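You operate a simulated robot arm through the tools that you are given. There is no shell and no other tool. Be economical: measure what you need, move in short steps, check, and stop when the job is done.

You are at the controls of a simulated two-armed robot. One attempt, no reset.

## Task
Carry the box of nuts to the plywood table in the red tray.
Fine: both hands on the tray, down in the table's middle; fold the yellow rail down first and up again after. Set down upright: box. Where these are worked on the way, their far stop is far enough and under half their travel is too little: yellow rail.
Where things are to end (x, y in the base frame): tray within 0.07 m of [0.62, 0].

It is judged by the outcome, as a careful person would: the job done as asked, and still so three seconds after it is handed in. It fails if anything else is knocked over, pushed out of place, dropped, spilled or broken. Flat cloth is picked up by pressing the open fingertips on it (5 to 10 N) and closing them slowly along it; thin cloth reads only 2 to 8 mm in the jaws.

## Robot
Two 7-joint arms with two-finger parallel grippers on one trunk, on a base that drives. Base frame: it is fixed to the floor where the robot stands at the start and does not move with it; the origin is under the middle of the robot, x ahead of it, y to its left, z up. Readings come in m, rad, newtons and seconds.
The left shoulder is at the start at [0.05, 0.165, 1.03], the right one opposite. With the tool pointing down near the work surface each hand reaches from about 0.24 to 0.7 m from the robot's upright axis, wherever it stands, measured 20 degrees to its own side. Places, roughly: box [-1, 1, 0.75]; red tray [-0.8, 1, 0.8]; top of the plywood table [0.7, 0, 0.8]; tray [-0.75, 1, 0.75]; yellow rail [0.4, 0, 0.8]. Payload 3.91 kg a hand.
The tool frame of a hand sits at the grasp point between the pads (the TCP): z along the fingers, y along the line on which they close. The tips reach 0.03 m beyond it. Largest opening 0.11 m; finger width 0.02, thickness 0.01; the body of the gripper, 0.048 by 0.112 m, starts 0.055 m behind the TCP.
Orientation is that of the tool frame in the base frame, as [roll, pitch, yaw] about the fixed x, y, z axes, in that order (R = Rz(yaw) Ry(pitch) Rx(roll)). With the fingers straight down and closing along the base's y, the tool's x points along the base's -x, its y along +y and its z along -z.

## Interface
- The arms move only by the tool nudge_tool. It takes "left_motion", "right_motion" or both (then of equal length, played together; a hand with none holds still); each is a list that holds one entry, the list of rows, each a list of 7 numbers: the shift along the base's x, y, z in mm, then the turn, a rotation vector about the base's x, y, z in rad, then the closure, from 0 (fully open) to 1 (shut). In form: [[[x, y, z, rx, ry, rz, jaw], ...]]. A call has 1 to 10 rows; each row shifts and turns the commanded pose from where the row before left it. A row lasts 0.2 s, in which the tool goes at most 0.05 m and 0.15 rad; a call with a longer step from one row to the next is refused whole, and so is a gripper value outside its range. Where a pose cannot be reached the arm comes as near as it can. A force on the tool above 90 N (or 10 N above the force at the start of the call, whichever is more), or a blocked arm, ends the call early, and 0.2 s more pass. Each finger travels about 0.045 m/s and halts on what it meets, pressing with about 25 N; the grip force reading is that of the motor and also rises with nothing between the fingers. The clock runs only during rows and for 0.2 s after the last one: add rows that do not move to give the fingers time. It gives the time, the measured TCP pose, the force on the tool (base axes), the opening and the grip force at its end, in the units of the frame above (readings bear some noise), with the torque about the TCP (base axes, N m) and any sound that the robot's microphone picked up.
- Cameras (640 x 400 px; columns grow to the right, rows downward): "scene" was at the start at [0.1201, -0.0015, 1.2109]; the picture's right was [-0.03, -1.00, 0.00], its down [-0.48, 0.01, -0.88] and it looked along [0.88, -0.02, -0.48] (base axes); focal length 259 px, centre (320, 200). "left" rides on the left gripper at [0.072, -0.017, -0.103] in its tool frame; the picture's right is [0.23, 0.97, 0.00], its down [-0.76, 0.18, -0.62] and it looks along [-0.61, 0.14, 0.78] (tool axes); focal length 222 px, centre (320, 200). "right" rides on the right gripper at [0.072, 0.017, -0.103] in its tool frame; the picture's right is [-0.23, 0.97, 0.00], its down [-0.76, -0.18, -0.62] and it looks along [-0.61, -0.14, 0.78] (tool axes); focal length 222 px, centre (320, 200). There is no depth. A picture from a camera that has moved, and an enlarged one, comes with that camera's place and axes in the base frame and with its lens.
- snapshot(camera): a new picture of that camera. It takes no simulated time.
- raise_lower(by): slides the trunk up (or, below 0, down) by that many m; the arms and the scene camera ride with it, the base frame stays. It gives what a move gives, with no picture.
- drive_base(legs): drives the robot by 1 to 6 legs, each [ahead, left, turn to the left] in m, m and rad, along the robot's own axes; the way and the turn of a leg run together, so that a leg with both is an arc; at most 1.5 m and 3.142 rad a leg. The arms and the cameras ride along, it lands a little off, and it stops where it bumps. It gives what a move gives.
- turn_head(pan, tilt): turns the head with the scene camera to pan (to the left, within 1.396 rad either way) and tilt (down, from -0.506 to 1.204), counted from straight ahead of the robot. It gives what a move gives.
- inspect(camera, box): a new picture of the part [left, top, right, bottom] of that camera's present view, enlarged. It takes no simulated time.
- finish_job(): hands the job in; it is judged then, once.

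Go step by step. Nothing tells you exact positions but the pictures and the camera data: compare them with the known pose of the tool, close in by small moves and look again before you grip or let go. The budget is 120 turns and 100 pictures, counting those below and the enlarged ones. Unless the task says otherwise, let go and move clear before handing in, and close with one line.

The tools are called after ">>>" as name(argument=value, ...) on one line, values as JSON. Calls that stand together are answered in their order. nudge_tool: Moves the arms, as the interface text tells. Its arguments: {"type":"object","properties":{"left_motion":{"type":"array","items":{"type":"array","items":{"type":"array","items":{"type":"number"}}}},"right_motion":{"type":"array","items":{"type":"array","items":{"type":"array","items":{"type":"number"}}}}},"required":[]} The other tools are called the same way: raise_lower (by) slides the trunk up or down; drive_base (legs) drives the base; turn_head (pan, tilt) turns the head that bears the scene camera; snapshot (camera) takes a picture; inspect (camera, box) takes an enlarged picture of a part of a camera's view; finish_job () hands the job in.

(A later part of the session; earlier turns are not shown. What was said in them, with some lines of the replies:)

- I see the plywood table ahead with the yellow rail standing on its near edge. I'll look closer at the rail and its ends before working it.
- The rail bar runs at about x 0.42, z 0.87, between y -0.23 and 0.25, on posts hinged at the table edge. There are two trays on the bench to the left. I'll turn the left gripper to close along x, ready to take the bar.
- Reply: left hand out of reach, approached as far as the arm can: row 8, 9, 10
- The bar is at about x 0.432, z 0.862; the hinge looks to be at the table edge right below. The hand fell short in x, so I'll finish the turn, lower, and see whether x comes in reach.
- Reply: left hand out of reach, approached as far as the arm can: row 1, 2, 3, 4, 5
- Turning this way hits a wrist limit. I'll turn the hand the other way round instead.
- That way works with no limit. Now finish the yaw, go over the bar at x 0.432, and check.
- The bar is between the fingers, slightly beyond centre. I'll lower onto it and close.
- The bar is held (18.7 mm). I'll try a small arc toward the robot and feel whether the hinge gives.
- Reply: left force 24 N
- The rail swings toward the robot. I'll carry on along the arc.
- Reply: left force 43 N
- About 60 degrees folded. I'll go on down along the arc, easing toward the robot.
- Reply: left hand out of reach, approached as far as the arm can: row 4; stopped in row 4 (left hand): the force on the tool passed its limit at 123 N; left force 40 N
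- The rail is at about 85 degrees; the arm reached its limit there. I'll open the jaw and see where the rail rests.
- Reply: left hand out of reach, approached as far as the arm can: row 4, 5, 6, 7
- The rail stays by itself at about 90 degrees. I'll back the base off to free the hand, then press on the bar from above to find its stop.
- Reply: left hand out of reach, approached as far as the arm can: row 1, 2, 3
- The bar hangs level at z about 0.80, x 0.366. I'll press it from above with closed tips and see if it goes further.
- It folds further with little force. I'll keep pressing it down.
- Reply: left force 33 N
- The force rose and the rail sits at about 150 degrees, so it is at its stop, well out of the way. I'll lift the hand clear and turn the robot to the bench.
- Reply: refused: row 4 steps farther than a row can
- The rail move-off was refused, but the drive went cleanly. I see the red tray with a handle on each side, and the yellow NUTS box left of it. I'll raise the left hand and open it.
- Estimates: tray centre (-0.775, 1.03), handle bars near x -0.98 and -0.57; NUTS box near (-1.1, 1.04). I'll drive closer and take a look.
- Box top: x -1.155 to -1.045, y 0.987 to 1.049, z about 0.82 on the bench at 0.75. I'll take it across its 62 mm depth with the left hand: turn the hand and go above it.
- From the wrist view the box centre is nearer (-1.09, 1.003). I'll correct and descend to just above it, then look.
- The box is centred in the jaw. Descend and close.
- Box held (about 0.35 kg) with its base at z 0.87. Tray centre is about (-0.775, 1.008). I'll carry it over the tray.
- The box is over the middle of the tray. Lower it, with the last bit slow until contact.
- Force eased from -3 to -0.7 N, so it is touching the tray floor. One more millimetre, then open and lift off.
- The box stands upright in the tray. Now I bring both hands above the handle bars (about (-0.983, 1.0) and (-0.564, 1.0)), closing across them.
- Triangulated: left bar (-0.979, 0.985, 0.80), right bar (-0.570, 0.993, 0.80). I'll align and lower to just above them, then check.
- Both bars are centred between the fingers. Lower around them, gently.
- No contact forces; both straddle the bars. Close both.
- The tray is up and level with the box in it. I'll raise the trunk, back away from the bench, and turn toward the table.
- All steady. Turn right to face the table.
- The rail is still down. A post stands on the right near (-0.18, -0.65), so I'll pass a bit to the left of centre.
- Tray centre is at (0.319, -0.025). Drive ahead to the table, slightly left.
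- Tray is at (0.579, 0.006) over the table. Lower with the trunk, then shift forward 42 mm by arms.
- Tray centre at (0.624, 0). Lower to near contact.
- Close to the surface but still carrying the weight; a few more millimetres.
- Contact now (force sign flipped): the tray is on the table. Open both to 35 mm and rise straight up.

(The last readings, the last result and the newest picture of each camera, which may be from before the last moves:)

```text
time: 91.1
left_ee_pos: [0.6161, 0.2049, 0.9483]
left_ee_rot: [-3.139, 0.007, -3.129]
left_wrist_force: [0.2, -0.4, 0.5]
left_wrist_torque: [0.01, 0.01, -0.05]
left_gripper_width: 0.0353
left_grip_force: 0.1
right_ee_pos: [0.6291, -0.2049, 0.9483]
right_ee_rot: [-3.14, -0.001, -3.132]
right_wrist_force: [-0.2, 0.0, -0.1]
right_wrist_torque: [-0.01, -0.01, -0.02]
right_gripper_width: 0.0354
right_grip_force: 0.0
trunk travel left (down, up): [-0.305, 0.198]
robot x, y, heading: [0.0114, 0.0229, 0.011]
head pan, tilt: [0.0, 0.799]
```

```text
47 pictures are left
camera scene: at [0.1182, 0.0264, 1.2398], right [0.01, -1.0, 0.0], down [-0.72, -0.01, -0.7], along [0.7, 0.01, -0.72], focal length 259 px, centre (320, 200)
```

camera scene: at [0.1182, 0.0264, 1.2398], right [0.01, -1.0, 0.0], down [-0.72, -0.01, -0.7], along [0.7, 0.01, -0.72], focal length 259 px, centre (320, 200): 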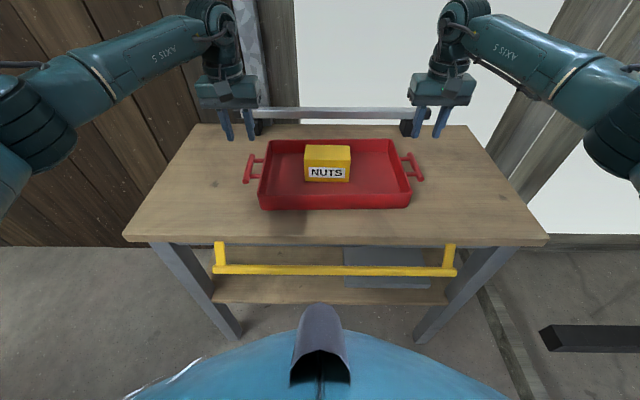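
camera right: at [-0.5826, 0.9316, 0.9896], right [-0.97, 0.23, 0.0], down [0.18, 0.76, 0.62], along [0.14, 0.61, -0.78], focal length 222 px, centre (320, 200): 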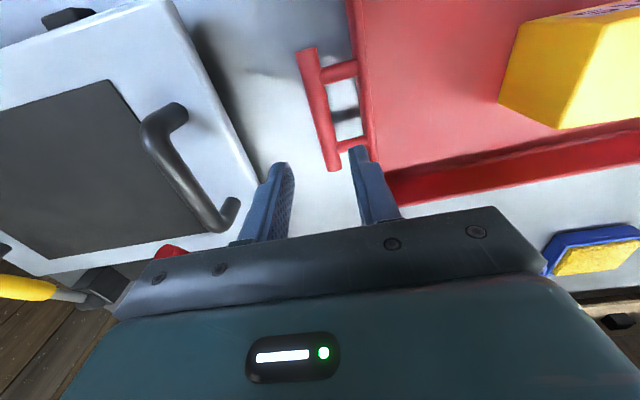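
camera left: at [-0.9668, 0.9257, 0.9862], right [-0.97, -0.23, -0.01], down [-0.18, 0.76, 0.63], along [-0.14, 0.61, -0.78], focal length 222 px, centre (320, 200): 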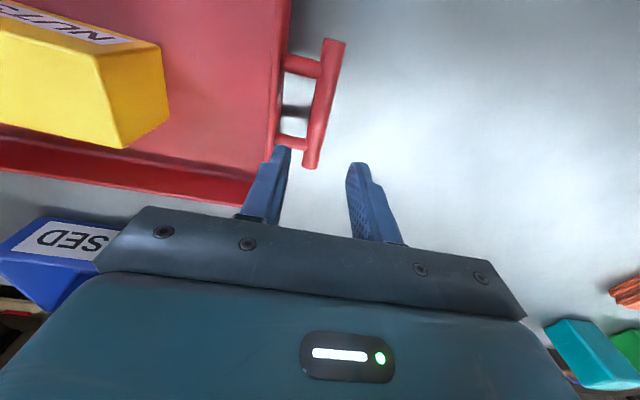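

The tray stands at about (0.622, 0) with the box upright. Now the rail: I'll back off 0.27 m and turn the left hand to point forward, to take the bar from the front.

>>> drive_base(legs=[[-0.27, 0, 0]])

>>> nudge_tool(left_motion=[[[0, -8, 0, 0, 0, 0.149, 0.5], [0, -8, 0, 0, 0, 0.149, 0.5], [0, -8, 0, 0, 0, 0.149, 0.5], [0, -8, 0, 0, 0, 0.149, 0.5], [0, -8, 0, 0, 0, 0.149, 0.5], [0, -8, 0, 0, 0, 0.149, 0.5], [0, -8, 0, 0, 0, 0.149, 0.5], [0, -8, 0, 0, 0, 0.149, 0.5], [0, -8, 0, 0, 0, 0.149, 0.5], [0, -8, 0, 0, 0, 0.149, 0.5]]])

>>> nudge_tool(left_motion=[[[-10, 0, 0, 0, 0, 0.07, 0.5], [-10, 0, 0, 0, -0.14, 0, 0.5], [-10, 0, 0, 0, -0.14, 0, 0.5], [-10, 0, 0, 0, -0.14, 0, 0.5], [-10, 0, -10, 0, -0.14, 0, 0.5], [-10, 0, -10, 0, -0.14, 0, 0.5], [-10, 0, -10, 0, -0.14, 0, 0.5], [-10, 0, -10, 0, -0.14, 0, 0.5], [-10, 0, -10, 0, -0.14, 0, 0.5], [-10, 0, -10, 0, -0.14, 0, 0.5]]])

>>> snapshot(camera="scene")

```text
time: 93.0
left_ee_pos: [0.3473, 0.2025, 0.9472]
left_ee_rot: [-3.14, 0.007, -3.13]
left_wrist_force: [0.8, 1.1, 0.2]
left_wrist_torque: [0.04, 0.03, 0.02]
left_gripper_width: 0.0355
left_grip_force: 0.1
right_ee_pos: [0.3622, -0.2079, 0.9493]
right_ee_rot: [-3.14, -0.001, -3.131]
right_wrist_force: [-0.6, -0.3, 0.9]
right_wrist_torque: [0.01, 0.0, -0.03]
right_gripper_width: 0.035
right_grip_force: 0.0
trunk travel left (down, up): [-0.305, 0.198]
robot x, y, heading: [-0.2593, 0.0209, 0.008]
head pan, tilt: [0.0, 0.799]
```

```text
time: 95.2
left_ee_pos: [0.3475, 0.1212, 0.9483]
left_ee_rot: [-3.139, 0.008, -1.636]
left_wrist_force: [0.1, -0.7, 0.5]
left_wrist_torque: [0.0, -0.02, 0.03]
left_gripper_width: 0.0551
left_grip_force: 0.1
right_ee_pos: [0.3622, -0.2077, 0.9479]
right_ee_rot: [3.141, -0.001, -3.131]
right_wrist_force: [0.1, 0.4, -0.2]
right_wrist_torque: [-0.02, 0.01, 0.01]
right_gripper_width: 0.0352
right_grip_force: 0.0
trunk travel left (down, up): [-0.305, 0.198]
robot x, y, heading: [-0.2597, 0.0209, 0.01]
head pan, tilt: [0.0, 0.799]
```

```text
time: 97.4
left_ee_pos: [0.2473, 0.1208, 0.8886]
left_ee_rot: [-1.878, -0.006, -1.571]
left_wrist_force: [0.0, 1.2, -0.7]
left_wrist_torque: [-0.01, 0.0, -0.05]
left_gripper_width: 0.0548
left_grip_force: 0.1
right_ee_pos: [0.3616, -0.2083, 0.9484]
right_ee_rot: [-3.142, -0.002, -3.134]
right_wrist_force: [-0.1, 0.1, 0.7]
right_wrist_torque: [-0.05, -0.01, 0.02]
right_gripper_width: 0.035
right_grip_force: 0.0
trunk travel left (down, up): [-0.305, 0.198]
robot x, y, heading: [-0.2562, 0.0225, 0.014]
head pan, tilt: [0.0, 0.799]
```

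```text
46 pictures are left
camera scene: at [-0.1496, 0.0246, 1.2396], right [0.01, -1.0, 0.0], down [-0.72, -0.01, -0.7], along [0.7, 0.01, -0.72], focal length 259 px, centre (320, 200)
```

scene: 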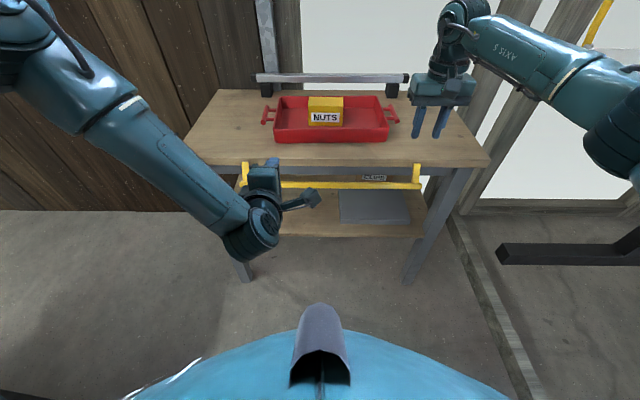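

The bar is at about (0.396, 0.740). I'll bring the hand in line with it, some 9 cm short, and check from the wrist.

>>> nudge_tool(left_motion=[[[10, 0, -25, 0, 0, 0, 0.69], [10, 0, -25, 0, 0, 0, 0.69], [15, 0, -25, 0, 0, 0, 0.69], [15, 0, -25, 0, 0, 0, 0.69], [5, 0, -20, 0, 0, 0, 0.69], [0, 0, 0, 0, 0, 0, 0.69]]])

>>> snapshot(camera="left")

>>> inspect(camera="scene", box=[210, 130, 370, 230])

```text
time: 98.8
left_ee_pos: [0.301, 0.0681, 0.802]
left_ee_rot: [-1.882, 0.003, -1.56]
left_wrist_force: [0.5, -0.2, -0.4]
left_wrist_torque: [-0.05, 0.03, -0.03]
left_gripper_width: 0.0339
left_grip_force: 0.1
left hand out of reach, approached as far as the arm can: row 1, 2, 3, 4, 5
right_ee_pos: [0.3623, -0.2087, 0.9482]
right_ee_rot: [-3.141, -0.002, -3.131]
right_wrist_force: [-0.3, -0.7, -0.7]
right_wrist_torque: [0.0, -0.01, 0.01]
right_gripper_width: 0.0354
right_grip_force: 0.1
trunk travel left (down, up): [-0.305, 0.198]
robot x, y, heading: [-0.2619, 0.0224, 0.012]
head pan, tilt: [0.0, 0.799]
```

```text
45 pictures are left
camera left: at [0.2094, -0.0059, 0.8503], right [-0.29, -0.23, -0.93], down [-0.66, 0.75, 0.02], along [0.69, 0.62, -0.37], focal length 222 px, centre (320, 200)
```

left: 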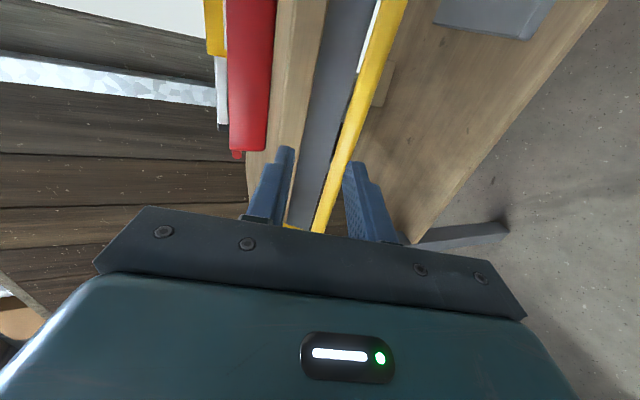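

```text
4.00 times, centred on (290, 180) of scene
camera zoom: at [-0.15, 0.0236, 1.2398], right [0.01, -1.0, 0.0], down [-0.72, -0.01, -0.7], along [0.7, 0.01, -0.72], focal length 1035 px, centre (440, 280)
```

zoom: 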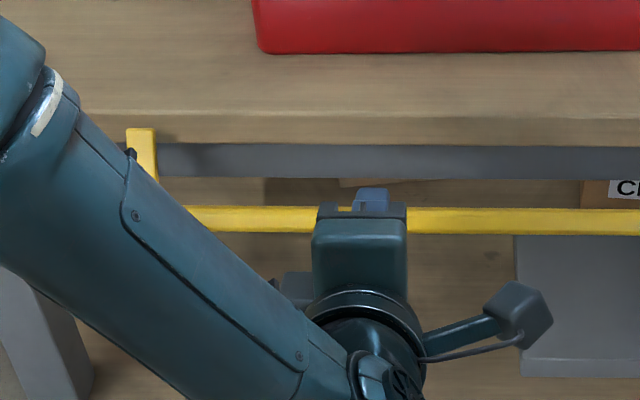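

The arm won't go lower in this pose; the trunk will. The bar is near (0.396, 0.735). Lower the trunk 40 mm.

>>> raise_lower(by=-0.04)

>>> nudge_tool(left_motion=[[[10, 0, -3, 0, 0, 0, 0.69], [10, 0, -3, 0, 0, 0, 0.69], [10, 0, -3, 0, 0, 0, 0.69], [0, 0, 0, 0, 0, 0, 0.69]]])

>>> snapshot(camera="left")

```text
time: 99.6
left_ee_pos: [0.2998, 0.0676, 0.7629]
left_ee_rot: [-1.882, 0.001, -1.561]
left_wrist_force: [-0.7, -0.5, 0.7]
left_wrist_torque: [0.01, 0.03, 0.01]
left_gripper_width: 0.0342
left_grip_force: 0.0
right_ee_pos: [0.3622, -0.2078, 0.9078]
right_ee_rot: [3.14, -0.002, -3.13]
right_wrist_force: [1.1, -0.4, -0.6]
right_wrist_torque: [0.03, 0.01, 0.0]
right_gripper_width: 0.0352
right_grip_force: 0.0
trunk travel left (down, up): [-0.265, 0.238]
robot x, y, heading: [-0.2606, 0.02, 0.014]
head pan, tilt: [0.0, 0.799]
```

```text
time: 100.6
left_ee_pos: [0.3319, 0.066, 0.7518]
left_ee_rot: [-1.887, 0.004, -1.553]
left_wrist_force: [-0.3, -0.7, -0.2]
left_wrist_torque: [0.03, 0.04, -0.01]
left_gripper_width: 0.034
left_grip_force: 0.1
right_ee_pos: [0.3612, -0.2067, 0.9076]
right_ee_rot: [-3.141, -0.001, -3.131]
right_wrist_force: [-0.8, -0.1, -0.2]
right_wrist_torque: [0.0, -0.02, 0.0]
right_gripper_width: 0.0352
right_grip_force: 0.1
trunk travel left (down, up): [-0.265, 0.238]
robot x, y, heading: [-0.2596, 0.0224, 0.012]
head pan, tilt: [0.0, 0.799]
```

```text
43 pictures are left
camera left: at [0.2402, -0.0073, 0.8012], right [-0.3, -0.23, -0.93], down [-0.66, 0.75, 0.03], along [0.69, 0.62, -0.37], focal length 222 px, centre (320, 200)
```

left: 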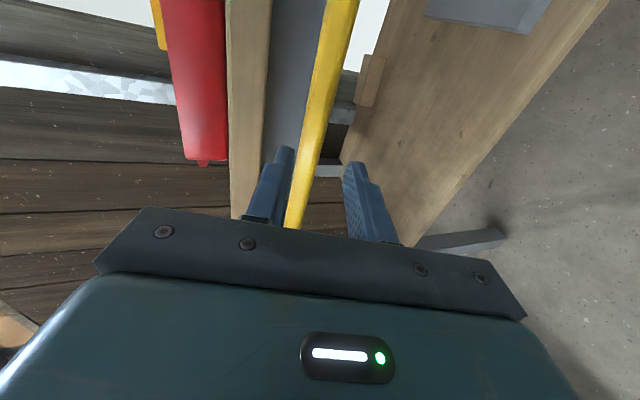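

The bar lies at z 0.739; raise 5 mm and advance 45 mm along the fingers.

>>> nudge_tool(left_motion=[[[0, 0, 6, 0, 0, 0, 0.69], [9, 0, -3, 0, 0, 0, 0.69], [9, 0, -3, 0, 0, 0, 0.69], [9, 0, -3, 0, 0, 0, 0.69], [9, 0, -3, 0, 0, 0, 0.69], [9, 0, -3, 0, 0, 0, 0.69], [0, 0, 0, 0, 0, 0, 0.69]]])

>>> snapshot(camera="left")

>>> inspect(camera="scene", box=[210, 130, 370, 230])

```text
time: 102.2
left_ee_pos: [0.377, 0.0685, 0.7447]
left_ee_rot: [-1.886, 0.004, -1.551]
left_wrist_force: [-0.1, -0.7, 0.7]
left_wrist_torque: [0.02, 0.02, -0.03]
left_gripper_width: 0.0339
left_grip_force: 0.1
right_ee_pos: [0.3614, -0.2076, 0.9072]
right_ee_rot: [3.14, -0.003, -3.131]
right_wrist_force: [-0.4, 0.7, 0.0]
right_wrist_torque: [0.01, 0.02, -0.01]
right_gripper_width: 0.0352
right_grip_force: 0.0
trunk travel left (down, up): [-0.265, 0.238]
robot x, y, heading: [-0.262, 0.0221, 0.007]
head pan, tilt: [0.0, 0.799]
```

```text
42 pictures are left
camera left: at [0.2853, -0.0075, 0.7936], right [-0.3, -0.23, -0.93], down [-0.66, 0.75, 0.03], along [0.69, 0.62, -0.38], focal length 222 px, centre (320, 200)
```

left: 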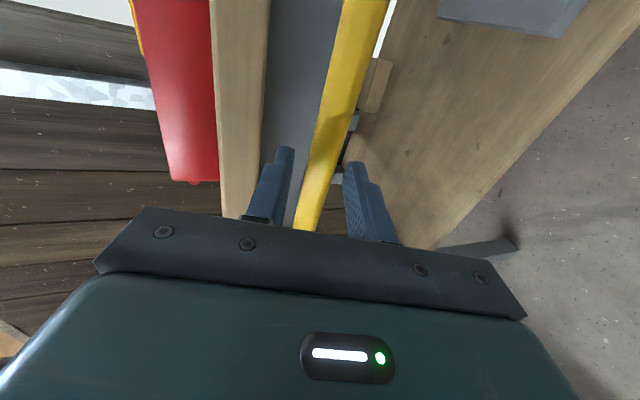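

```text
4.00 times, centred on (290, 180) of scene
camera zoom: at [-0.15, 0.0236, 1.1998], right [0.01, -1.0, 0.0], down [-0.72, -0.01, -0.7], along [0.7, 0.01, -0.72], focal length 1035 px, centre (440, 280)
```

zoom: 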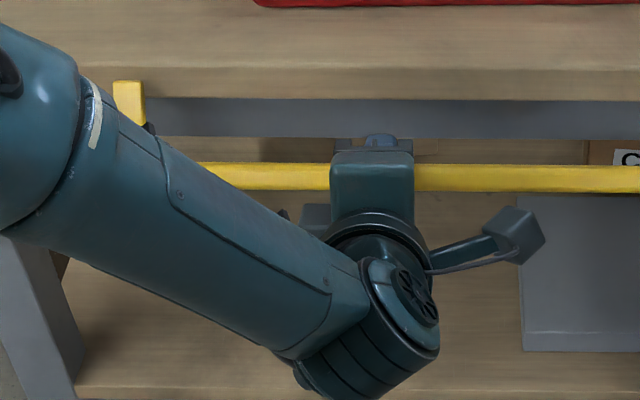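

The bar sits between the fingers. Close and check the width.

>>> nudge_tool(left_motion=[[[4, 0, -1, 0, 0, 0, 0.8], [0, 0, 0, 0, 0, 0, 1], [0, 0, 0, 0, 0, 0, 1], [0, 0, 0, 0, 0, 0, 1]]])

```text
time: 103.2
left_ee_pos: [0.3799, 0.0681, 0.7436]
left_ee_rot: [-1.888, 0.006, -1.553]
left_wrist_force: [-6.0, 2.8, 1.0]
left_wrist_torque: [1.0, 0.64, -0.27]
left_gripper_width: 0.0202
left_grip_force: 45.0
right_ee_pos: [0.3612, -0.2074, 0.9081]
right_ee_rot: [3.141, -0.001, -3.132]
right_wrist_force: [0.8, 0.3, -0.3]
right_wrist_torque: [-0.01, -0.02, 0.02]
right_gripper_width: 0.0353
right_grip_force: 0.0
trunk travel left (down, up): [-0.265, 0.238]
robot x, y, heading: [-0.2585, 0.0216, 0.009]
head pan, tilt: [0.0, 0.799]
```

Held. I'll loosen to a cage around the bar and lift it along the arc, tilting the hand down as it comes.

>>> nudge_tool(left_motion=[[[0, 0, 0, 0, 0, 0, 0.77], [-10.5, 0, 9.6, 0, 0.1, 0, 0.77], [-8.5, 0, 11.5, 0, 0.1, 0, 0.77], [-6.2, 0, 13, 0, 0.1, 0, 0.77], [0, 0, 0, 0, 0, 0, 0.77]]])

>>> snapshot(camera="left")

>>> snapshot(camera="scene")

```text
time: 104.4
left_ee_pos: [0.3547, 0.0681, 0.7776]
left_ee_rot: [-2.183, 0.004, -1.561]
left_wrist_force: [-0.6, 0.2, 0.1]
left_wrist_torque: [0.0, 0.04, 0.0]
left_gripper_width: 0.0253
left_grip_force: 0.1
right_ee_pos: [0.3609, -0.2084, 0.9072]
right_ee_rot: [3.141, -0.003, -3.132]
right_wrist_force: [-0.3, 0.1, -0.5]
right_wrist_torque: [0.01, 0.0, 0.0]
right_gripper_width: 0.0351
right_grip_force: 0.0
trunk travel left (down, up): [-0.265, 0.238]
robot x, y, heading: [-0.2597, 0.0227, 0.008]
head pan, tilt: [0.0, 0.799]
```

```text
40 pictures are left
camera left: at [0.2809, -0.0068, 0.8504], right [-0.56, -0.23, -0.8], down [-0.62, 0.75, 0.22], along [0.55, 0.61, -0.56], focal length 222 px, centre (320, 200)
```

left: 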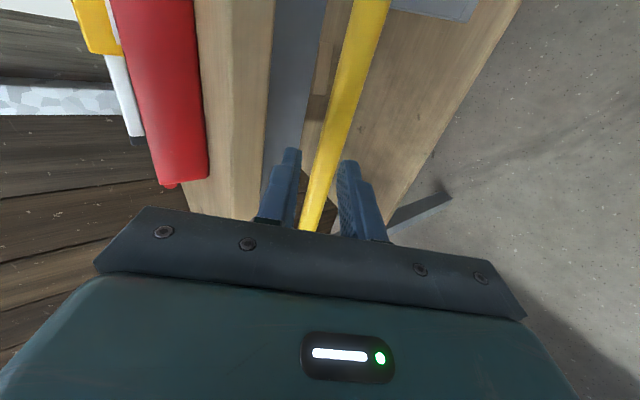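

```text
39 pictures are left
camera scene: at [-0.15, 0.0236, 1.1998], right [0.01, -1.0, 0.0], down [-0.72, -0.01, -0.7], along [0.7, 0.01, -0.72], focal length 259 px, centre (320, 200)
```

scene: 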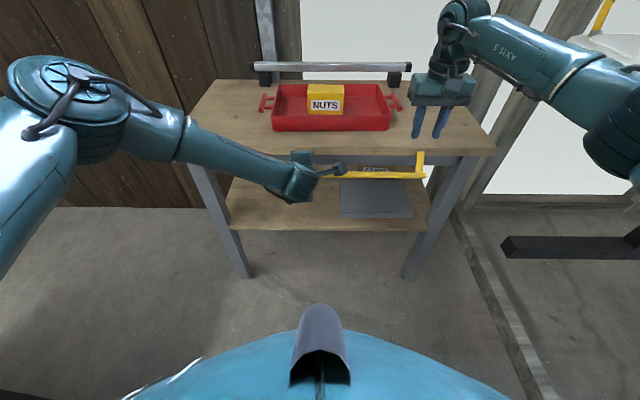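

The bar follows in the cage. Continue up the arc.

>>> nudge_tool(left_motion=[[[-3, 0, 14, 0, 0.1, 0, 0.77], [-1, 0, 14.3, 0, 0.1, 0, 0.77], [2.2, 0, 14.6, 0, 0.1, 0, 0.77], [4.9, 0, 14, 0, 0.1, 0, 0.77], [0, 0, 0, 0, 0, 0, 0.77]]])

>>> snapshot(camera="left")

>>> snapshot(camera="scene")

```text
time: 105.6
left_ee_pos: [0.3605, 0.0685, 0.8341]
left_ee_rot: [-2.584, 0.009, -1.563]
left_wrist_force: [0.8, 0.2, -0.9]
left_wrist_torque: [-0.02, -0.04, 0.01]
left_gripper_width: 0.0252
left_grip_force: 0.1
right_ee_pos: [0.3614, -0.2069, 0.9083]
right_ee_rot: [3.141, -0.002, -3.132]
right_wrist_force: [-0.2, -0.3, -0.2]
right_wrist_torque: [-0.02, -0.01, -0.02]
right_gripper_width: 0.0351
right_grip_force: 0.1
trunk travel left (down, up): [-0.265, 0.238]
robot x, y, heading: [-0.261, 0.0237, 0.013]
head pan, tilt: [0.0, 0.799]
```

```text
38 pictures are left
camera left: at [0.3198, -0.0059, 0.9307], right [-0.82, -0.23, -0.52], down [-0.49, 0.75, 0.44], along [0.29, 0.61, -0.73], focal length 222 px, centre (320, 200)
```

left: 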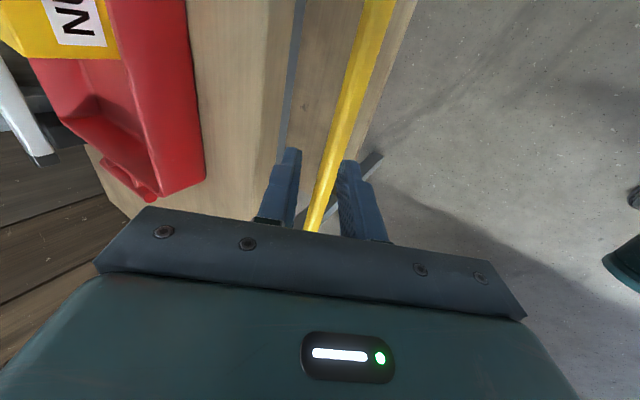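

```text
37 pictures are left
camera scene: at [-0.15, 0.0236, 1.1998], right [0.01, -1.0, 0.0], down [-0.72, -0.01, -0.7], along [0.7, 0.01, -0.72], focal length 259 px, centre (320, 200)
```

scene: 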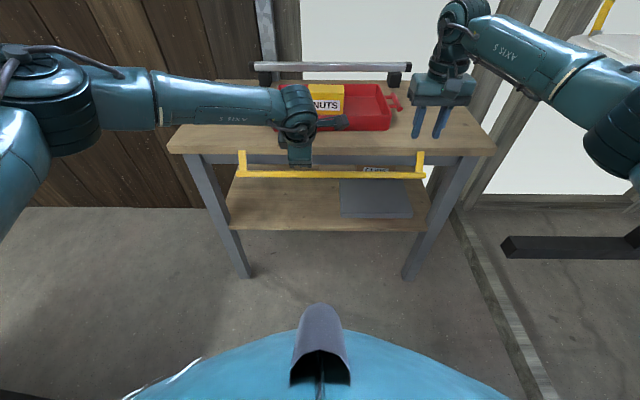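

The bar slipped out below the tips and rests at about 120 degrees (x ≈ 0.372, z ≈ 0.763). There is room now for a vertical grip: I'll straighten the hand and look.

>>> nudge_tool(left_motion=[[[3, 0, 6, 0, 0.14, 0, 0.6], [3, 0, 4, 0, 0.14, 0, 0.6], [3, 0, 0, 0, 0.14, 0, 0.6], [3, 0, 0, 0, 0.137, 0, 0.6], [0, 0, 0, 0, 0, 0, 0.6]]])

>>> snapshot(camera="left")

>>> inspect(camera="scene", box=[220, 100, 460, 250])

```text
time: 106.8
left_ee_pos: [0.3696, 0.0678, 0.8428]
left_ee_rot: [-3.141, 0.011, -1.571]
left_wrist_force: [0.5, -0.5, 0.1]
left_wrist_torque: [0.03, -0.01, 0.01]
left_gripper_width: 0.0438
left_grip_force: 0.0
right_ee_pos: [0.3609, -0.2069, 0.9077]
right_ee_rot: [3.142, 0.0, -3.131]
right_wrist_force: [0.1, -0.1, -0.3]
right_wrist_torque: [0.01, -0.01, 0.02]
right_gripper_width: 0.0354
right_grip_force: 0.0
trunk travel left (down, up): [-0.265, 0.238]
robot x, y, heading: [-0.2616, 0.0242, 0.013]
head pan, tilt: [0.0, 0.799]
```

```text
36 pictures are left
camera left: at [0.387, -0.0059, 0.9467], right [-0.97, -0.23, 0.0], down [-0.18, 0.76, 0.63], along [-0.14, 0.61, -0.78], focal length 222 px, centre (320, 200)
```

left: 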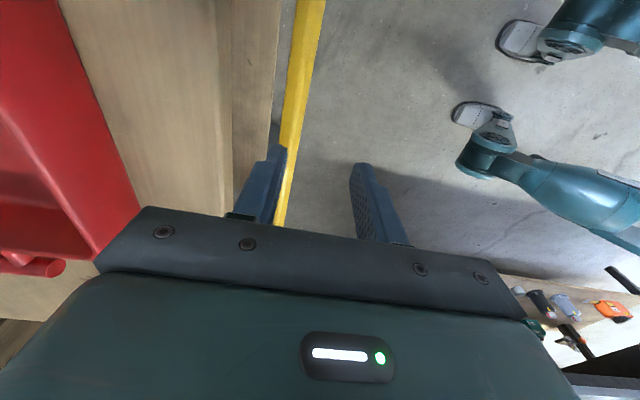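

```text
2.67 times, centred on (340, 175) of scene
camera zoom: at [-0.1501, 0.0235, 1.1998], right [0.01, -1.0, 0.0], down [-0.72, -0.01, -0.7], along [0.7, 0.01, -0.72], focal length 690 px, centre (267, 267)
```

zoom: 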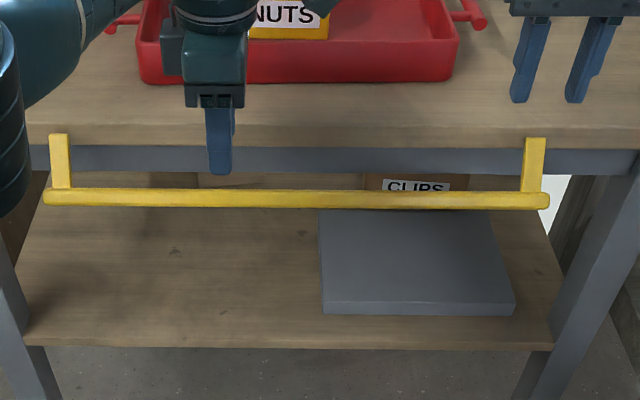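

The bar actually rests near (0.394, 0.743), too close under the edge for a vertical grip. I'll go back to the forward-pointing grip, this time holding firmly, and bring it to about 90 degrees.

>>> nudge_tool(left_motion=[[[-15, 0, 0, 0, -0.14, 0, 0.6], [-15, 0, 0, 0, -0.14, 0, 0.6], [-15, 0, 0, 0, -0.14, 0, 0.65], [-15, 0, 0, 0, -0.14, 0, 0.69], [-10, 0, -10, 0, -0.14, 0, 0.69], [0, 0, -15, 0, -0.14, 0, 0.69], [0, 0, -15, 0, -0.14, 0, 0.69], [0, 0, -15, 0, -0.14, 0, 0.69], [0, 0, -15, 0, -0.14, 0, 0.69], [0, 0, 0, 0, 0, 0, 0.69]]])

```text
time: 109.0
left_ee_pos: [0.3001, 0.0686, 0.7761]
left_ee_rot: [-1.876, 0.002, -1.56]
left_wrist_force: [0.6, -0.6, 0.3]
left_wrist_torque: [0.02, 0.0, -0.03]
left_gripper_width: 0.034
left_grip_force: 0.2
right_ee_pos: [0.3613, -0.2078, 0.9085]
right_ee_rot: [3.14, -0.001, -3.131]
right_wrist_force: [0.9, -0.5, 0.7]
right_wrist_torque: [0.02, -0.01, 0.01]
right_gripper_width: 0.0351
right_grip_force: 0.0
trunk travel left (down, up): [-0.265, 0.238]
robot x, y, heading: [-0.2594, 0.0197, 0.012]
head pan, tilt: [0.0, 0.799]
```

>>> nudge_tool(left_motion=[[[10, 0, -4, 0, 0, 0, 0.69], [10, 0, -4, 0, 0, 0, 0.69], [10, 0, -4, 0, 0, 0, 0.69], [10, 0, -4, 0, 0, 0, 0.69], [10, 0, -4, 0, 0, 0, 0.69], [10, 0, -4, 0, 0, 0, 0.69], [10, 0, -4, 0, 0, 0, 0.69], [10, 0, -3, 0, 0, 0, 0.69], [3, 0, -1, 0, 0, 0, 0.69], [0, 0, 0, 0, 0, 0, 0.69]]])

>>> inspect(camera="left", box=[200, 50, 440, 250])

```text
time: 111.2
left_ee_pos: [0.3835, 0.0652, 0.743]
left_ee_rot: [-1.885, 0.003, -1.553]
left_wrist_force: [-0.1, 0.9, -0.5]
left_wrist_torque: [-0.01, 0.0, -0.02]
left_gripper_width: 0.0338
left_grip_force: 0.0
left hand out of reach, approached as far as the arm can: row 9
right_ee_pos: [0.3614, -0.2075, 0.9082]
right_ee_rot: [3.14, -0.002, -3.132]
right_wrist_force: [-0.2, -0.3, -1.0]
right_wrist_torque: [-0.01, 0.03, -0.02]
right_gripper_width: 0.035
right_grip_force: 0.1
trunk travel left (down, up): [-0.265, 0.238]
robot x, y, heading: [-0.2587, 0.0234, 0.007]
head pan, tilt: [0.0, 0.799]
```

```text
2.00 times, centred on (320, 150) of left
camera zoom: at [0.2916, -0.0096, 0.7911], right [-0.3, -0.23, -0.93], down [-0.66, 0.75, 0.03], along [0.69, 0.62, -0.37], focal length 444 px, centre (320, 300)
```

zoom: 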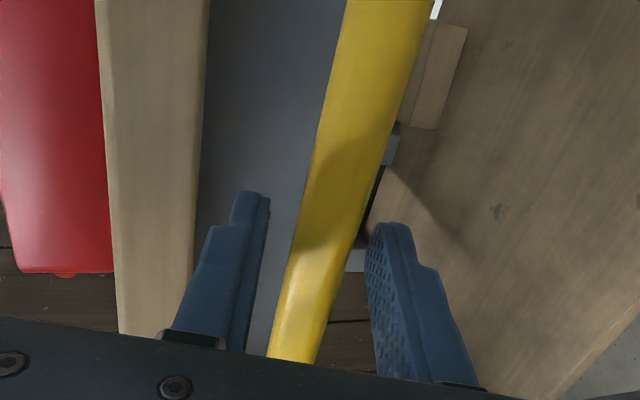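

Close firmly and draw the bar out along the arc without turning the hand.

>>> nudge_tool(left_motion=[[[0, 0, 0, 0, 0, 0, 1], [0, 0, 0, 0, 0, 0, 1], [0, 0, 0, 0, 0, 0, 1], [-5, 0, 3.5, 0, 0, 0, 1], [-5, 0, 4, 0, 0, 0, 1], [-5, 0, 4.5, 0, 0, 0, 1], [-4, 0, 5, 0, 0, 0, 1], [-4, 0, 5.5, 0, 0, 0, 1], [0, 0, 0, 0, 0, 0, 1]]])

>>> snapshot(camera="scene")

```text
time: 113.2
left_ee_pos: [0.3611, 0.0652, 0.765]
left_ee_rot: [-1.881, 0.001, -1.559]
left_wrist_force: [12.1, -1.4, -5.8]
left_wrist_torque: [0.76, 0.52, -0.52]
left_gripper_width: 0.0243
left_grip_force: 45.3
right_ee_pos: [0.3605, -0.208, 0.907]
right_ee_rot: [-3.141, -0.005, -3.131]
right_wrist_force: [-0.4, -0.3, -0.4]
right_wrist_torque: [0.0, -0.01, 0.01]
right_gripper_width: 0.0352
right_grip_force: 0.0
trunk travel left (down, up): [-0.265, 0.238]
robot x, y, heading: [-0.2609, 0.0209, 0.007]
head pan, tilt: [0.0, 0.799]
```

```text
33 pictures are left
camera scene: at [-0.1486, 0.0235, 1.1996], right [0.01, -1.0, 0.0], down [-0.72, -0.01, -0.7], along [0.7, 0.01, -0.72], focal length 259 px, centre (320, 200)
```

scene: 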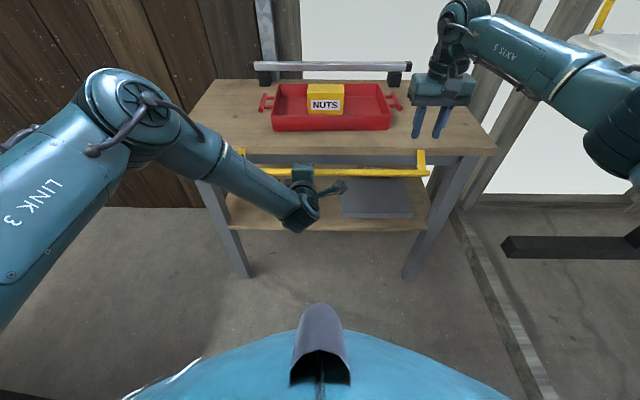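

It is coming along. Continue upward, now turning the hand with the bar.

>>> nudge_tool(left_motion=[[[-2, 0, 7, 0, 0.1, 0, 1], [-1.5, 0, 7.3, 0, 0.1, 0, 1], [-1, 0, 7.5, 0, 0.1, 0, 1], [-0.4, 0, 7.5, 0, 0.1, 0, 1], [0, 0, 0, 0, 0, 0, 1]]])

>>> snapshot(camera="scene")

```text
time: 114.4
left_ee_pos: [0.3595, 0.0653, 0.7957]
left_ee_rot: [-2.279, 0.008, -1.562]
left_wrist_force: [29.8, -6.1, -8.2]
left_wrist_torque: [0.65, 0.08, -0.67]
left_gripper_width: 0.0243
left_grip_force: 45.7
right_ee_pos: [0.3619, -0.2075, 0.906]
right_ee_rot: [3.14, -0.006, -3.13]
right_wrist_force: [-0.5, -0.3, -0.8]
right_wrist_torque: [0.04, -0.04, 0.04]
right_gripper_width: 0.0352
right_grip_force: 0.0
trunk travel left (down, up): [-0.265, 0.238]
robot x, y, heading: [-0.2636, 0.018, 0.011]
head pan, tilt: [0.0, 0.799]
```

```text
32 pictures are left
camera scene: at [-0.147, 0.023, 1.1995], right [0.01, -1.0, 0.0], down [-0.72, -0.01, -0.69], along [0.69, 0.01, -0.72], focal length 259 px, centre (320, 200)
```

scene: 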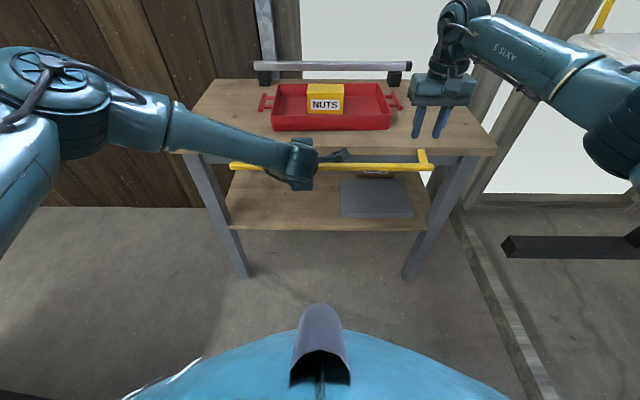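

>>> nudge_tool(left_motion=[[[3, 0, 7, 0, 0.1, 0, 1], [2.5, 0, 7.5, 0, 0.1, 0, 1], [3, 0, 7.5, 0, 0.1, 0, 1], [3.5, 0, 7.3, 0, 0.1, 0, 1], [0, 0, 0, 0, 0, 0, 1]]])

>>> snapshot(camera="scene")

```text
time: 115.6
left_ee_pos: [0.3674, 0.0648, 0.8231]
left_ee_rot: [-2.685, 0.012, -1.566]
left_wrist_force: [10.1, -4.8, -13.3]
left_wrist_torque: [0.45, 0.41, -0.95]
left_gripper_width: 0.024
left_grip_force: 45.3
right_ee_pos: [0.3638, -0.2077, 0.9071]
right_ee_rot: [3.14, -0.002, -3.131]
right_wrist_force: [0.0, 0.0, 0.0]
right_wrist_torque: [0.02, 0.0, 0.02]
right_gripper_width: 0.0353
right_grip_force: 0.1
trunk travel left (down, up): [-0.265, 0.238]
robot x, y, heading: [-0.262, 0.0233, 0.009]
head pan, tilt: [0.0, 0.799]
```

```text
31 pictures are left
camera scene: at [-0.148, 0.0232, 1.1995], right [0.01, -1.0, 0.0], down [-0.72, -0.01, -0.7], along [0.7, 0.01, -0.72], focal length 259 px, centre (320, 200)
```

scene: 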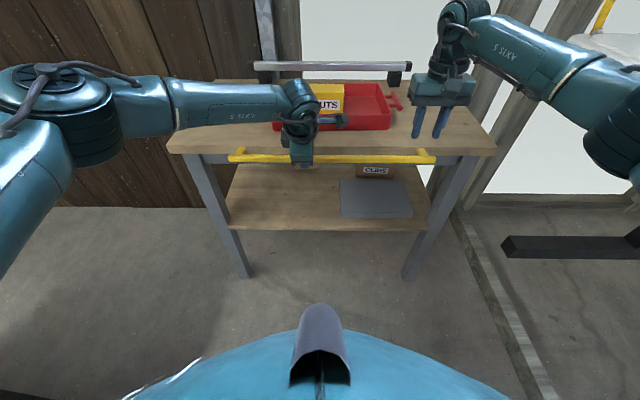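

>>> nudge_tool(left_motion=[[[4.5, 0, 8.3, 0, 0.06, 0, 1], [5, 0, 7.8, 0, 0.06, 0, 1], [6, 0, 7.2, 0, 0.06, 0, 1], [6.8, 0, 6.5, 0, 0.06, 0, 1], [7.5, 0, 5.7, 0, 0.06, 0, 1], [0, 0, 0, 0, 0, 0, 1]]])

>>> snapshot(camera="scene")

```text
time: 117.0
left_ee_pos: [0.3995, 0.0657, 0.8607]
left_ee_rot: [-2.978, 0.012, -1.572]
left_wrist_force: [8.8, -3.3, -7.6]
left_wrist_torque: [1.09, -0.5, -0.85]
left_gripper_width: 0.0234
left_grip_force: 44.7
right_ee_pos: [0.3632, -0.2084, 0.9077]
right_ee_rot: [3.142, -0.003, -3.131]
right_wrist_force: [0.2, -0.3, 0.1]
right_wrist_torque: [0.0, 0.03, 0.01]
right_gripper_width: 0.0352
right_grip_force: 0.0
trunk travel left (down, up): [-0.265, 0.238]
robot x, y, heading: [-0.2628, 0.0213, 0.009]
head pan, tilt: [0.0, 0.799]
```

```text
30 pictures are left
camera scene: at [-0.1485, 0.0232, 1.1997], right [0.01, -1.0, 0.0], down [-0.72, -0.01, -0.7], along [0.7, 0.01, -0.72], focal length 259 px, centre (320, 200)
```

scene: 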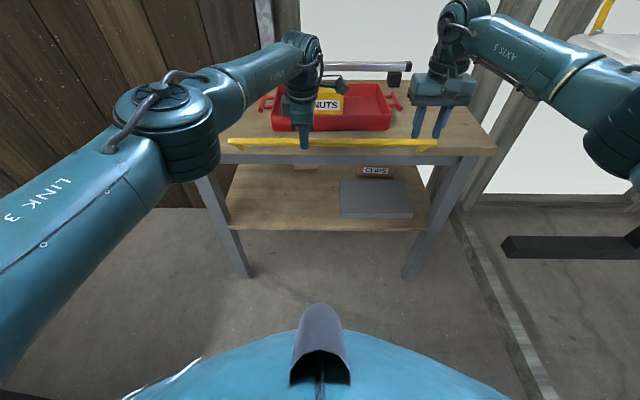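

Nearly up. The last part, gently toward its stop.

>>> nudge_tool(left_motion=[[[7.5, 0, 4, 0, 0.05, 0, 1], [8, 0, 3, 0, 0.05, 0, 1], [8, 0, 2, 0, 0.05, 0, 1], [6, 0, 1, 0, 0, 0, 1], [0, 0, 0, 0, 0, 0, 1]]])

>>> inspect(camera="scene", box=[200, 60, 460, 222])

```text
time: 118.2
left_ee_pos: [0.3711, 0.0641, 0.8799]
left_ee_rot: [-3.129, 0.011, -1.569]
left_wrist_force: [0.6, 0.4, 0.4]
left_wrist_torque: [-0.03, 0.0, 0.03]
left_gripper_width: 0.0002
left_grip_force: 38.0
left hand out of reach, approached as far as the arm can: row 1, 2, 3, 4
right_ee_pos: [0.3625, -0.2071, 0.907]
right_ee_rot: [-3.141, -0.002, -3.131]
right_wrist_force: [-0.3, -0.2, -0.1]
right_wrist_torque: [0.0, -0.02, 0.02]
right_gripper_width: 0.0353
right_grip_force: 0.1
trunk travel left (down, up): [-0.265, 0.238]
robot x, y, heading: [-0.2593, 0.0225, 0.01]
head pan, tilt: [0.0, 0.799]
```

```text
2.46 times, centred on (330, 141) of scene
camera zoom: at [-0.1502, 0.0236, 1.1998], right [0.01, -1.0, 0.0], down [-0.72, -0.01, -0.7], along [0.7, 0.01, -0.72], focal length 637 px, centre (295, 345)
```

zoom: 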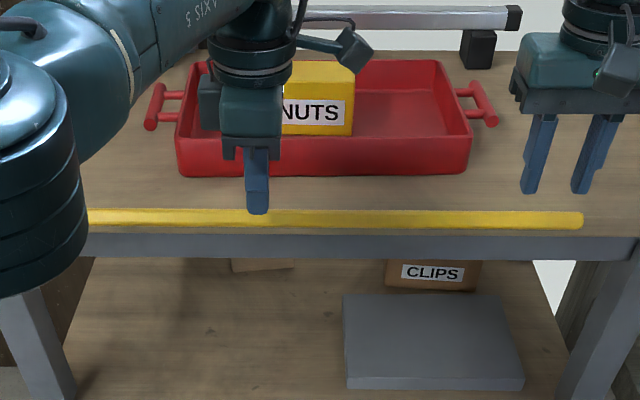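

The hand slipped off at its reach limit; the rail stays at about 50 degrees. I'll draw the hand back, bring the base 0.12 m closer, and push the bar upright from the front with closed fingers.

>>> nudge_tool(left_motion=[[[-30, 0, 5, 0, 0, 0, 1], [-30, 0, 0, 0, 0, 0, 1], [-30, 0, 0, 0, 0, 0, 1], [-30, 0, 0, 0, 0, 0, 1], [-30, 0, 0, 0, 0, 0, 1], [-10, 0, -20, 0, 0, 0, 1], [0, 10, -25, 0, 0, 0, 1]]])

>>> drive_base(legs=[[0.12, 0, 0]])

>>> inspect(camera="scene", box=[160, 80, 480, 280])

```text
time: 119.8
left_ee_pos: [0.2108, 0.0716, 0.8389]
left_ee_rot: [-3.127, 0.01, -1.568]
left_wrist_force: [-0.3, 0.2, 0.1]
left_wrist_torque: [-0.01, 0.02, 0.01]
left_gripper_width: 0.0
left_grip_force: 37.3
right_ee_pos: [0.3624, -0.2081, 0.9079]
right_ee_rot: [3.141, -0.002, -3.132]
right_wrist_force: [0.3, 0.0, 0.2]
right_wrist_torque: [0.03, -0.01, -0.02]
right_gripper_width: 0.0352
right_grip_force: 0.0
trunk travel left (down, up): [-0.265, 0.238]
robot x, y, heading: [-0.2583, 0.0223, 0.01]
head pan, tilt: [0.0, 0.799]
```

```text
time: 121.0
left_ee_pos: [0.332, 0.0759, 0.839]
left_ee_rot: [-3.128, 0.01, -1.567]
left_wrist_force: [0.7, -1.2, -0.1]
left_wrist_torque: [0.01, -0.03, 0.03]
left_gripper_width: 0.0
left_grip_force: 37.5
right_ee_pos: [0.4835, -0.2028, 0.9086]
right_ee_rot: [3.141, -0.001, -3.127]
right_wrist_force: [-0.9, 0.0, -0.4]
right_wrist_torque: [-0.01, 0.02, -0.01]
right_gripper_width: 0.0352
right_grip_force: 0.0
trunk travel left (down, up): [-0.265, 0.238]
robot x, y, heading: [-0.1391, 0.0216, 0.014]
head pan, tilt: [0.0, 0.799]
```

```text
2.00 times, centred on (320, 180) of scene
camera zoom: at [-0.0286, 0.0254, 1.1997], right [0.01, -1.0, 0.0], down [-0.72, -0.01, -0.7], along [0.7, 0.01, -0.72], focal length 517 px, centre (320, 240)
```

zoom: 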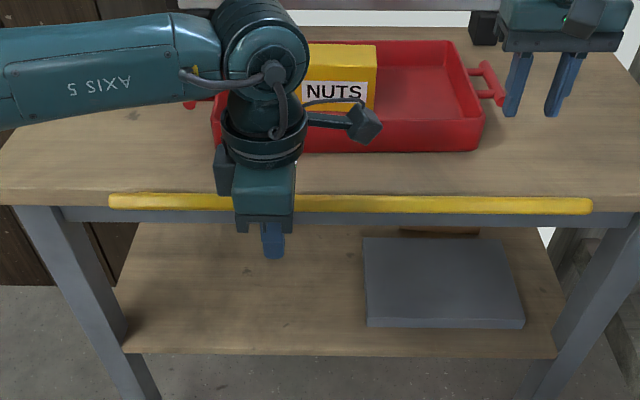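

>>> nudge_tool(left_motion=[[[10, 0, 0, 0, 0, 0, 1], [10, 0, 0, 0, 0, 0, 1], [10, 0, 0, 0, 0, 0, 1], [8, 0, 1, 0, 0, 0, 1], [8, 0, 1, 0, 0, 0, 1], [8, 0, 1, 0, 0, 0, 1], [8, 0, 0, 0, 0, 0, 1], [6, 0, 0, 0, 0, 0, 1], [0, 0, 0, 0, 0, 0, 1]]])

>>> inspect(camera="scene", box=[160, 80, 480, 280])

```text
time: 123.0
left_ee_pos: [0.3988, 0.0759, 0.8497]
left_ee_rot: [-3.114, 0.007, -1.566]
left_wrist_force: [-15.5, 3.9, 42.1]
left_wrist_torque: [-0.18, -0.58, 0.01]
left_gripper_width: 0.0001
left_grip_force: 37.5
right_ee_pos: [0.4806, -0.2043, 0.9117]
right_ee_rot: [-3.142, 0.004, -3.127]
right_wrist_force: [0.4, -0.8, 0.2]
right_wrist_torque: [0.01, -0.01, 0.01]
right_gripper_width: 0.0352
right_grip_force: 0.1
trunk travel left (down, up): [-0.265, 0.238]
robot x, y, heading: [-0.1392, 0.0204, 0.014]
head pan, tilt: [0.0, 0.799]
```

```text
2.00 times, centred on (320, 180) of scene
camera zoom: at [-0.0337, 0.0254, 1.2006], right [0.01, -1.0, 0.0], down [-0.71, -0.01, -0.7], along [0.7, 0.01, -0.71], focal length 517 px, centre (320, 240)
```

zoom: 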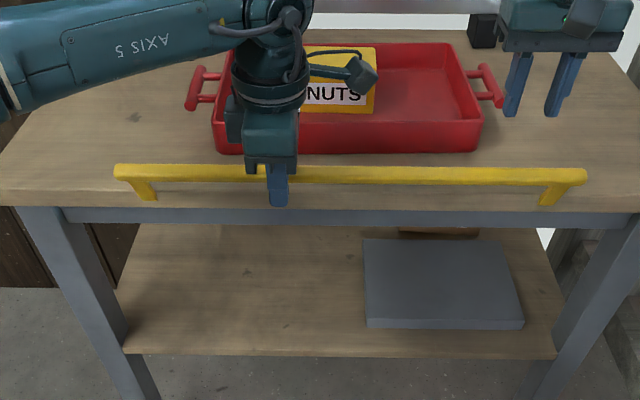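

Nearly upright; the rising bar drags the fingers up by friction. I'll follow up a bit and push on.

>>> nudge_tool(left_motion=[[[-4, 0, 8, 0, 0, 0, 1], [4, 0, 4, 0, 0, 0, 1], [5, 0, 1, 0, 0, 0, 1], [5, 0, 0, 0, 0, 0, 1], [5, 0, 0, 0, 0, 0, 1], [0, 0, 0, 0, 0, 0, 1]]])

>>> inspect(camera="scene", box=[160, 80, 480, 280])

```text
time: 124.5
left_ee_pos: [0.4143, 0.077, 0.8547]
left_ee_rot: [-3.128, 0.013, -1.565]
left_wrist_force: [-1.7, -0.9, 1.5]
left_wrist_torque: [0.02, -0.01, -0.03]
left_gripper_width: 0.0
left_grip_force: 38.4
right_ee_pos: [0.4838, -0.203, 0.9085]
right_ee_rot: [3.14, -0.001, -3.127]
right_wrist_force: [-0.1, 0.6, 0.1]
right_wrist_torque: [0.0, 0.03, 0.02]
right_gripper_width: 0.0353
right_grip_force: 0.0
trunk travel left (down, up): [-0.265, 0.238]
robot x, y, heading: [-0.1384, 0.024, 0.014]
head pan, tilt: [0.0, 0.799]
```

```text
2.00 times, centred on (320, 180) of scene
camera zoom: at [-0.0293, 0.0254, 1.1998], right [0.01, -1.0, 0.0], down [-0.72, -0.01, -0.7], along [0.7, 0.01, -0.72], focal length 517 px, centre (320, 240)
```

zoom: 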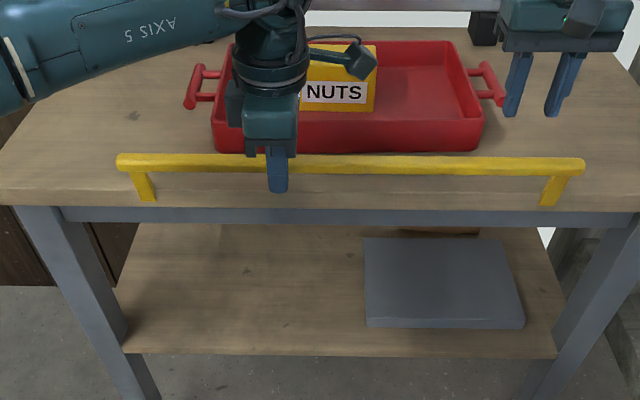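

Push a few more millimetres to feel the upper stop.

>>> nudge_tool(left_motion=[[[3, 0, 0, 0, 0, 0, 1], [3, 0, 0, 0, 0, 0, 1], [3, 0, 0, 0, 0, 0, 1], [0, 0, 0, 0, 0, 0, 1]]])

```text
time: 125.5
left_ee_pos: [0.423, 0.0759, 0.8564]
left_ee_rot: [-3.127, 0.013, -1.564]
left_wrist_force: [-1.6, 0.8, 2.0]
left_wrist_torque: [0.0, 0.01, 0.0]
left_gripper_width: 0.0
left_grip_force: 37.8
right_ee_pos: [0.4828, -0.2032, 0.9087]
right_ee_rot: [3.14, -0.002, -3.126]
right_wrist_force: [0.2, -0.6, -0.4]
right_wrist_torque: [0.01, 0.01, 0.01]
right_gripper_width: 0.0353
right_grip_force: 0.0
trunk travel left (down, up): [-0.265, 0.238]
robot x, y, heading: [-0.1401, 0.0256, 0.015]
head pan, tilt: [0.0, 0.799]
```

>>> nudge_tool(left_motion=[[[2, 0, 0, 0, 0, 0, 1], [2, 0, 0, 0, 0, 0, 1], [0, 0, 0, 0, 0, 0, 1]]])

>>> inspect(camera="scene", box=[160, 80, 480, 280])

>>> snapshot(camera="left")

```text
time: 126.2
left_ee_pos: [0.4248, 0.0763, 0.8543]
left_ee_rot: [-3.131, 0.012, -1.568]
left_wrist_force: [-20.4, 5.3, 1.3]
left_wrist_torque: [0.15, 0.42, -0.12]
left_gripper_width: 0.0
left_grip_force: 37.6
right_ee_pos: [0.4812, -0.2032, 0.9094]
right_ee_rot: [-3.141, -0.001, -3.128]
right_wrist_force: [0.3, -0.5, 0.3]
right_wrist_torque: [0.01, 0.02, -0.01]
right_gripper_width: 0.0351
right_grip_force: 0.1
trunk travel left (down, up): [-0.265, 0.238]
robot x, y, heading: [-0.1402, 0.0219, 0.016]
head pan, tilt: [0.0, 0.799]
```

```text
2.00 times, centred on (320, 180) of scene
camera zoom: at [-0.0309, 0.026, 1.2], right [0.01, -1.0, 0.0], down [-0.72, -0.01, -0.7], along [0.7, 0.01, -0.72], focal length 517 px, centre (320, 240)
```

zoom: 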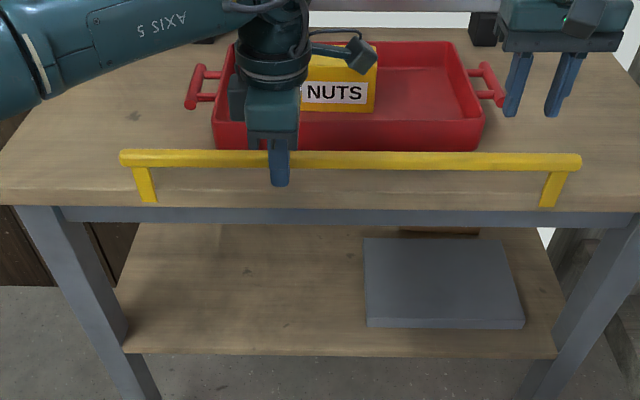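

```text
24 pictures are left
camera left: at [0.4412, 0.0011, 0.9582], right [-0.97, -0.23, -0.01], down [-0.19, 0.75, 0.63], along [-0.14, 0.62, -0.78], focal length 222 px, centre (320, 200)
```

left: 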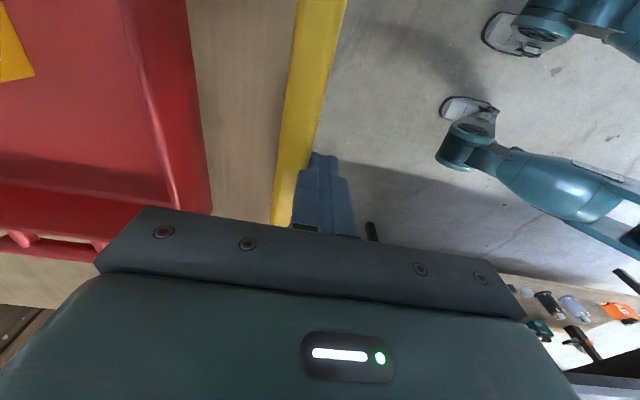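

The stop is felt (20 N), so the rail is fully up. I'll withdraw the hand, back off, and take a last look.

>>> nudge_tool(left_motion=[[[-10, 0, 0, 0, 0, 0, 1], [-30, 0, 10, 0, 0, 0, 1], [-30, 0, 20, 0, 0, 0, 1], [0, 0, 40, 0, 0, 0, 0.5], [0, 0, 30, 0, 0, 0, 0]]], right_motion=[[[0, 0, 10, 0, 0, 0, 0.68], [0, 0, 10, 0, 0, 0, 0.68], [0, 0, 20, 0, 0, 0, 0.68], [0, 0, 20, 0, 0, 0, 0.5], [0, 0, 20, 0, 0, 0, 0]]])

>>> drive_base(legs=[[-0.2, 0, 0]])

>>> snapshot(camera="scene")

>>> inspect(camera="scene", box=[200, 40, 460, 202])

```text
time: 127.5
left_ee_pos: [0.3576, 0.0777, 0.9536]
left_ee_rot: [-3.127, 0.011, -1.567]
left_wrist_force: [0.0, 0.1, -0.3]
left_wrist_torque: [-0.02, 0.01, 0.01]
left_gripper_width: 0.0494
left_grip_force: 0.0
right_ee_pos: [0.4836, -0.2038, 0.9881]
right_ee_rot: [3.14, -0.002, -3.127]
right_wrist_force: [0.4, 0.2, -0.6]
right_wrist_torque: [0.01, -0.02, -0.02]
right_gripper_width: 0.0871
right_grip_force: 0.0
trunk travel left (down, up): [-0.265, 0.238]
robot x, y, heading: [-0.1388, 0.0236, 0.012]
head pan, tilt: [0.0, 0.799]
```

```text
time: 129.0
left_ee_pos: [0.1587, 0.0748, 0.9528]
left_ee_rot: [-3.128, 0.01, -1.566]
left_wrist_force: [0.5, 0.1, 0.3]
left_wrist_torque: [-0.02, -0.02, -0.02]
left_gripper_width: 0.1101
left_grip_force: 0.0
right_ee_pos: [0.2855, -0.2066, 0.9883]
right_ee_rot: [3.141, -0.002, -3.127]
right_wrist_force: [-0.1, 0.2, 0.3]
right_wrist_torque: [-0.01, 0.0, 0.0]
right_gripper_width: 0.1098
right_grip_force: 0.0
trunk travel left (down, up): [-0.265, 0.238]
robot x, y, heading: [-0.3373, 0.0204, 0.019]
head pan, tilt: [0.0, 0.799]
```

```text
23 pictures are left
camera scene: at [-0.2279, 0.0227, 1.1999], right [0.01, -1.0, 0.0], down [-0.72, -0.01, -0.7], along [0.7, 0.01, -0.72], focal length 259 px, centre (320, 200)
```

scene: 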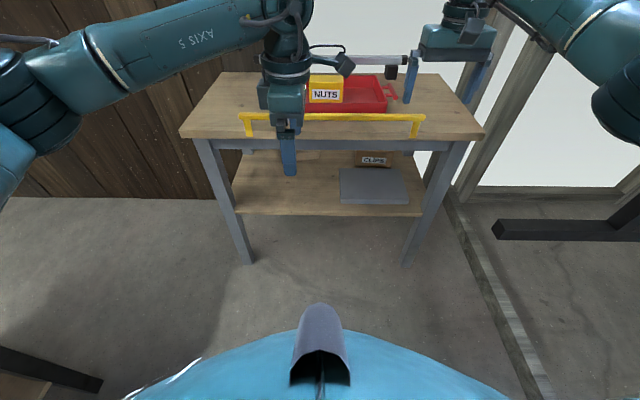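

```text
2.46 times, centred on (330, 121) of scene
camera zoom: at [-0.2279, 0.0227, 1.1999], right [0.01, -1.0, 0.0], down [-0.72, -0.01, -0.7], along [0.7, 0.01, -0.72], focal length 637 px, centre (295, 394)
```

zoom: 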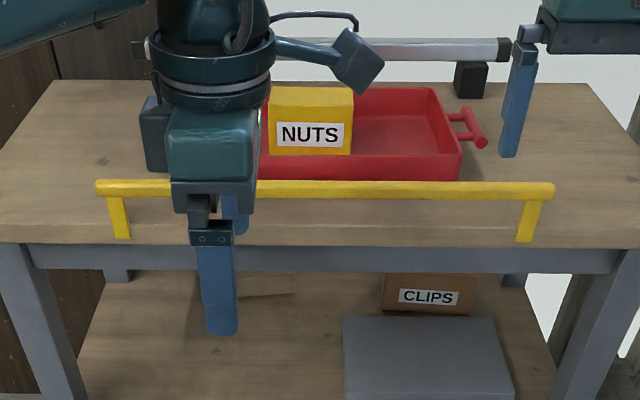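

The rail is up, the tray is near (0.62, 0) with the box upright in it, and both hands are clear. I'm handing in.

>>> finish_job()

```text
The job is handed in.
```

The box of nuts is upright in the red tray, and the tray is set down on the plywood table at about (0.62, 0). The yellow rail was folded down first and pushed back up to its stop afterwards. Both hands are clear.
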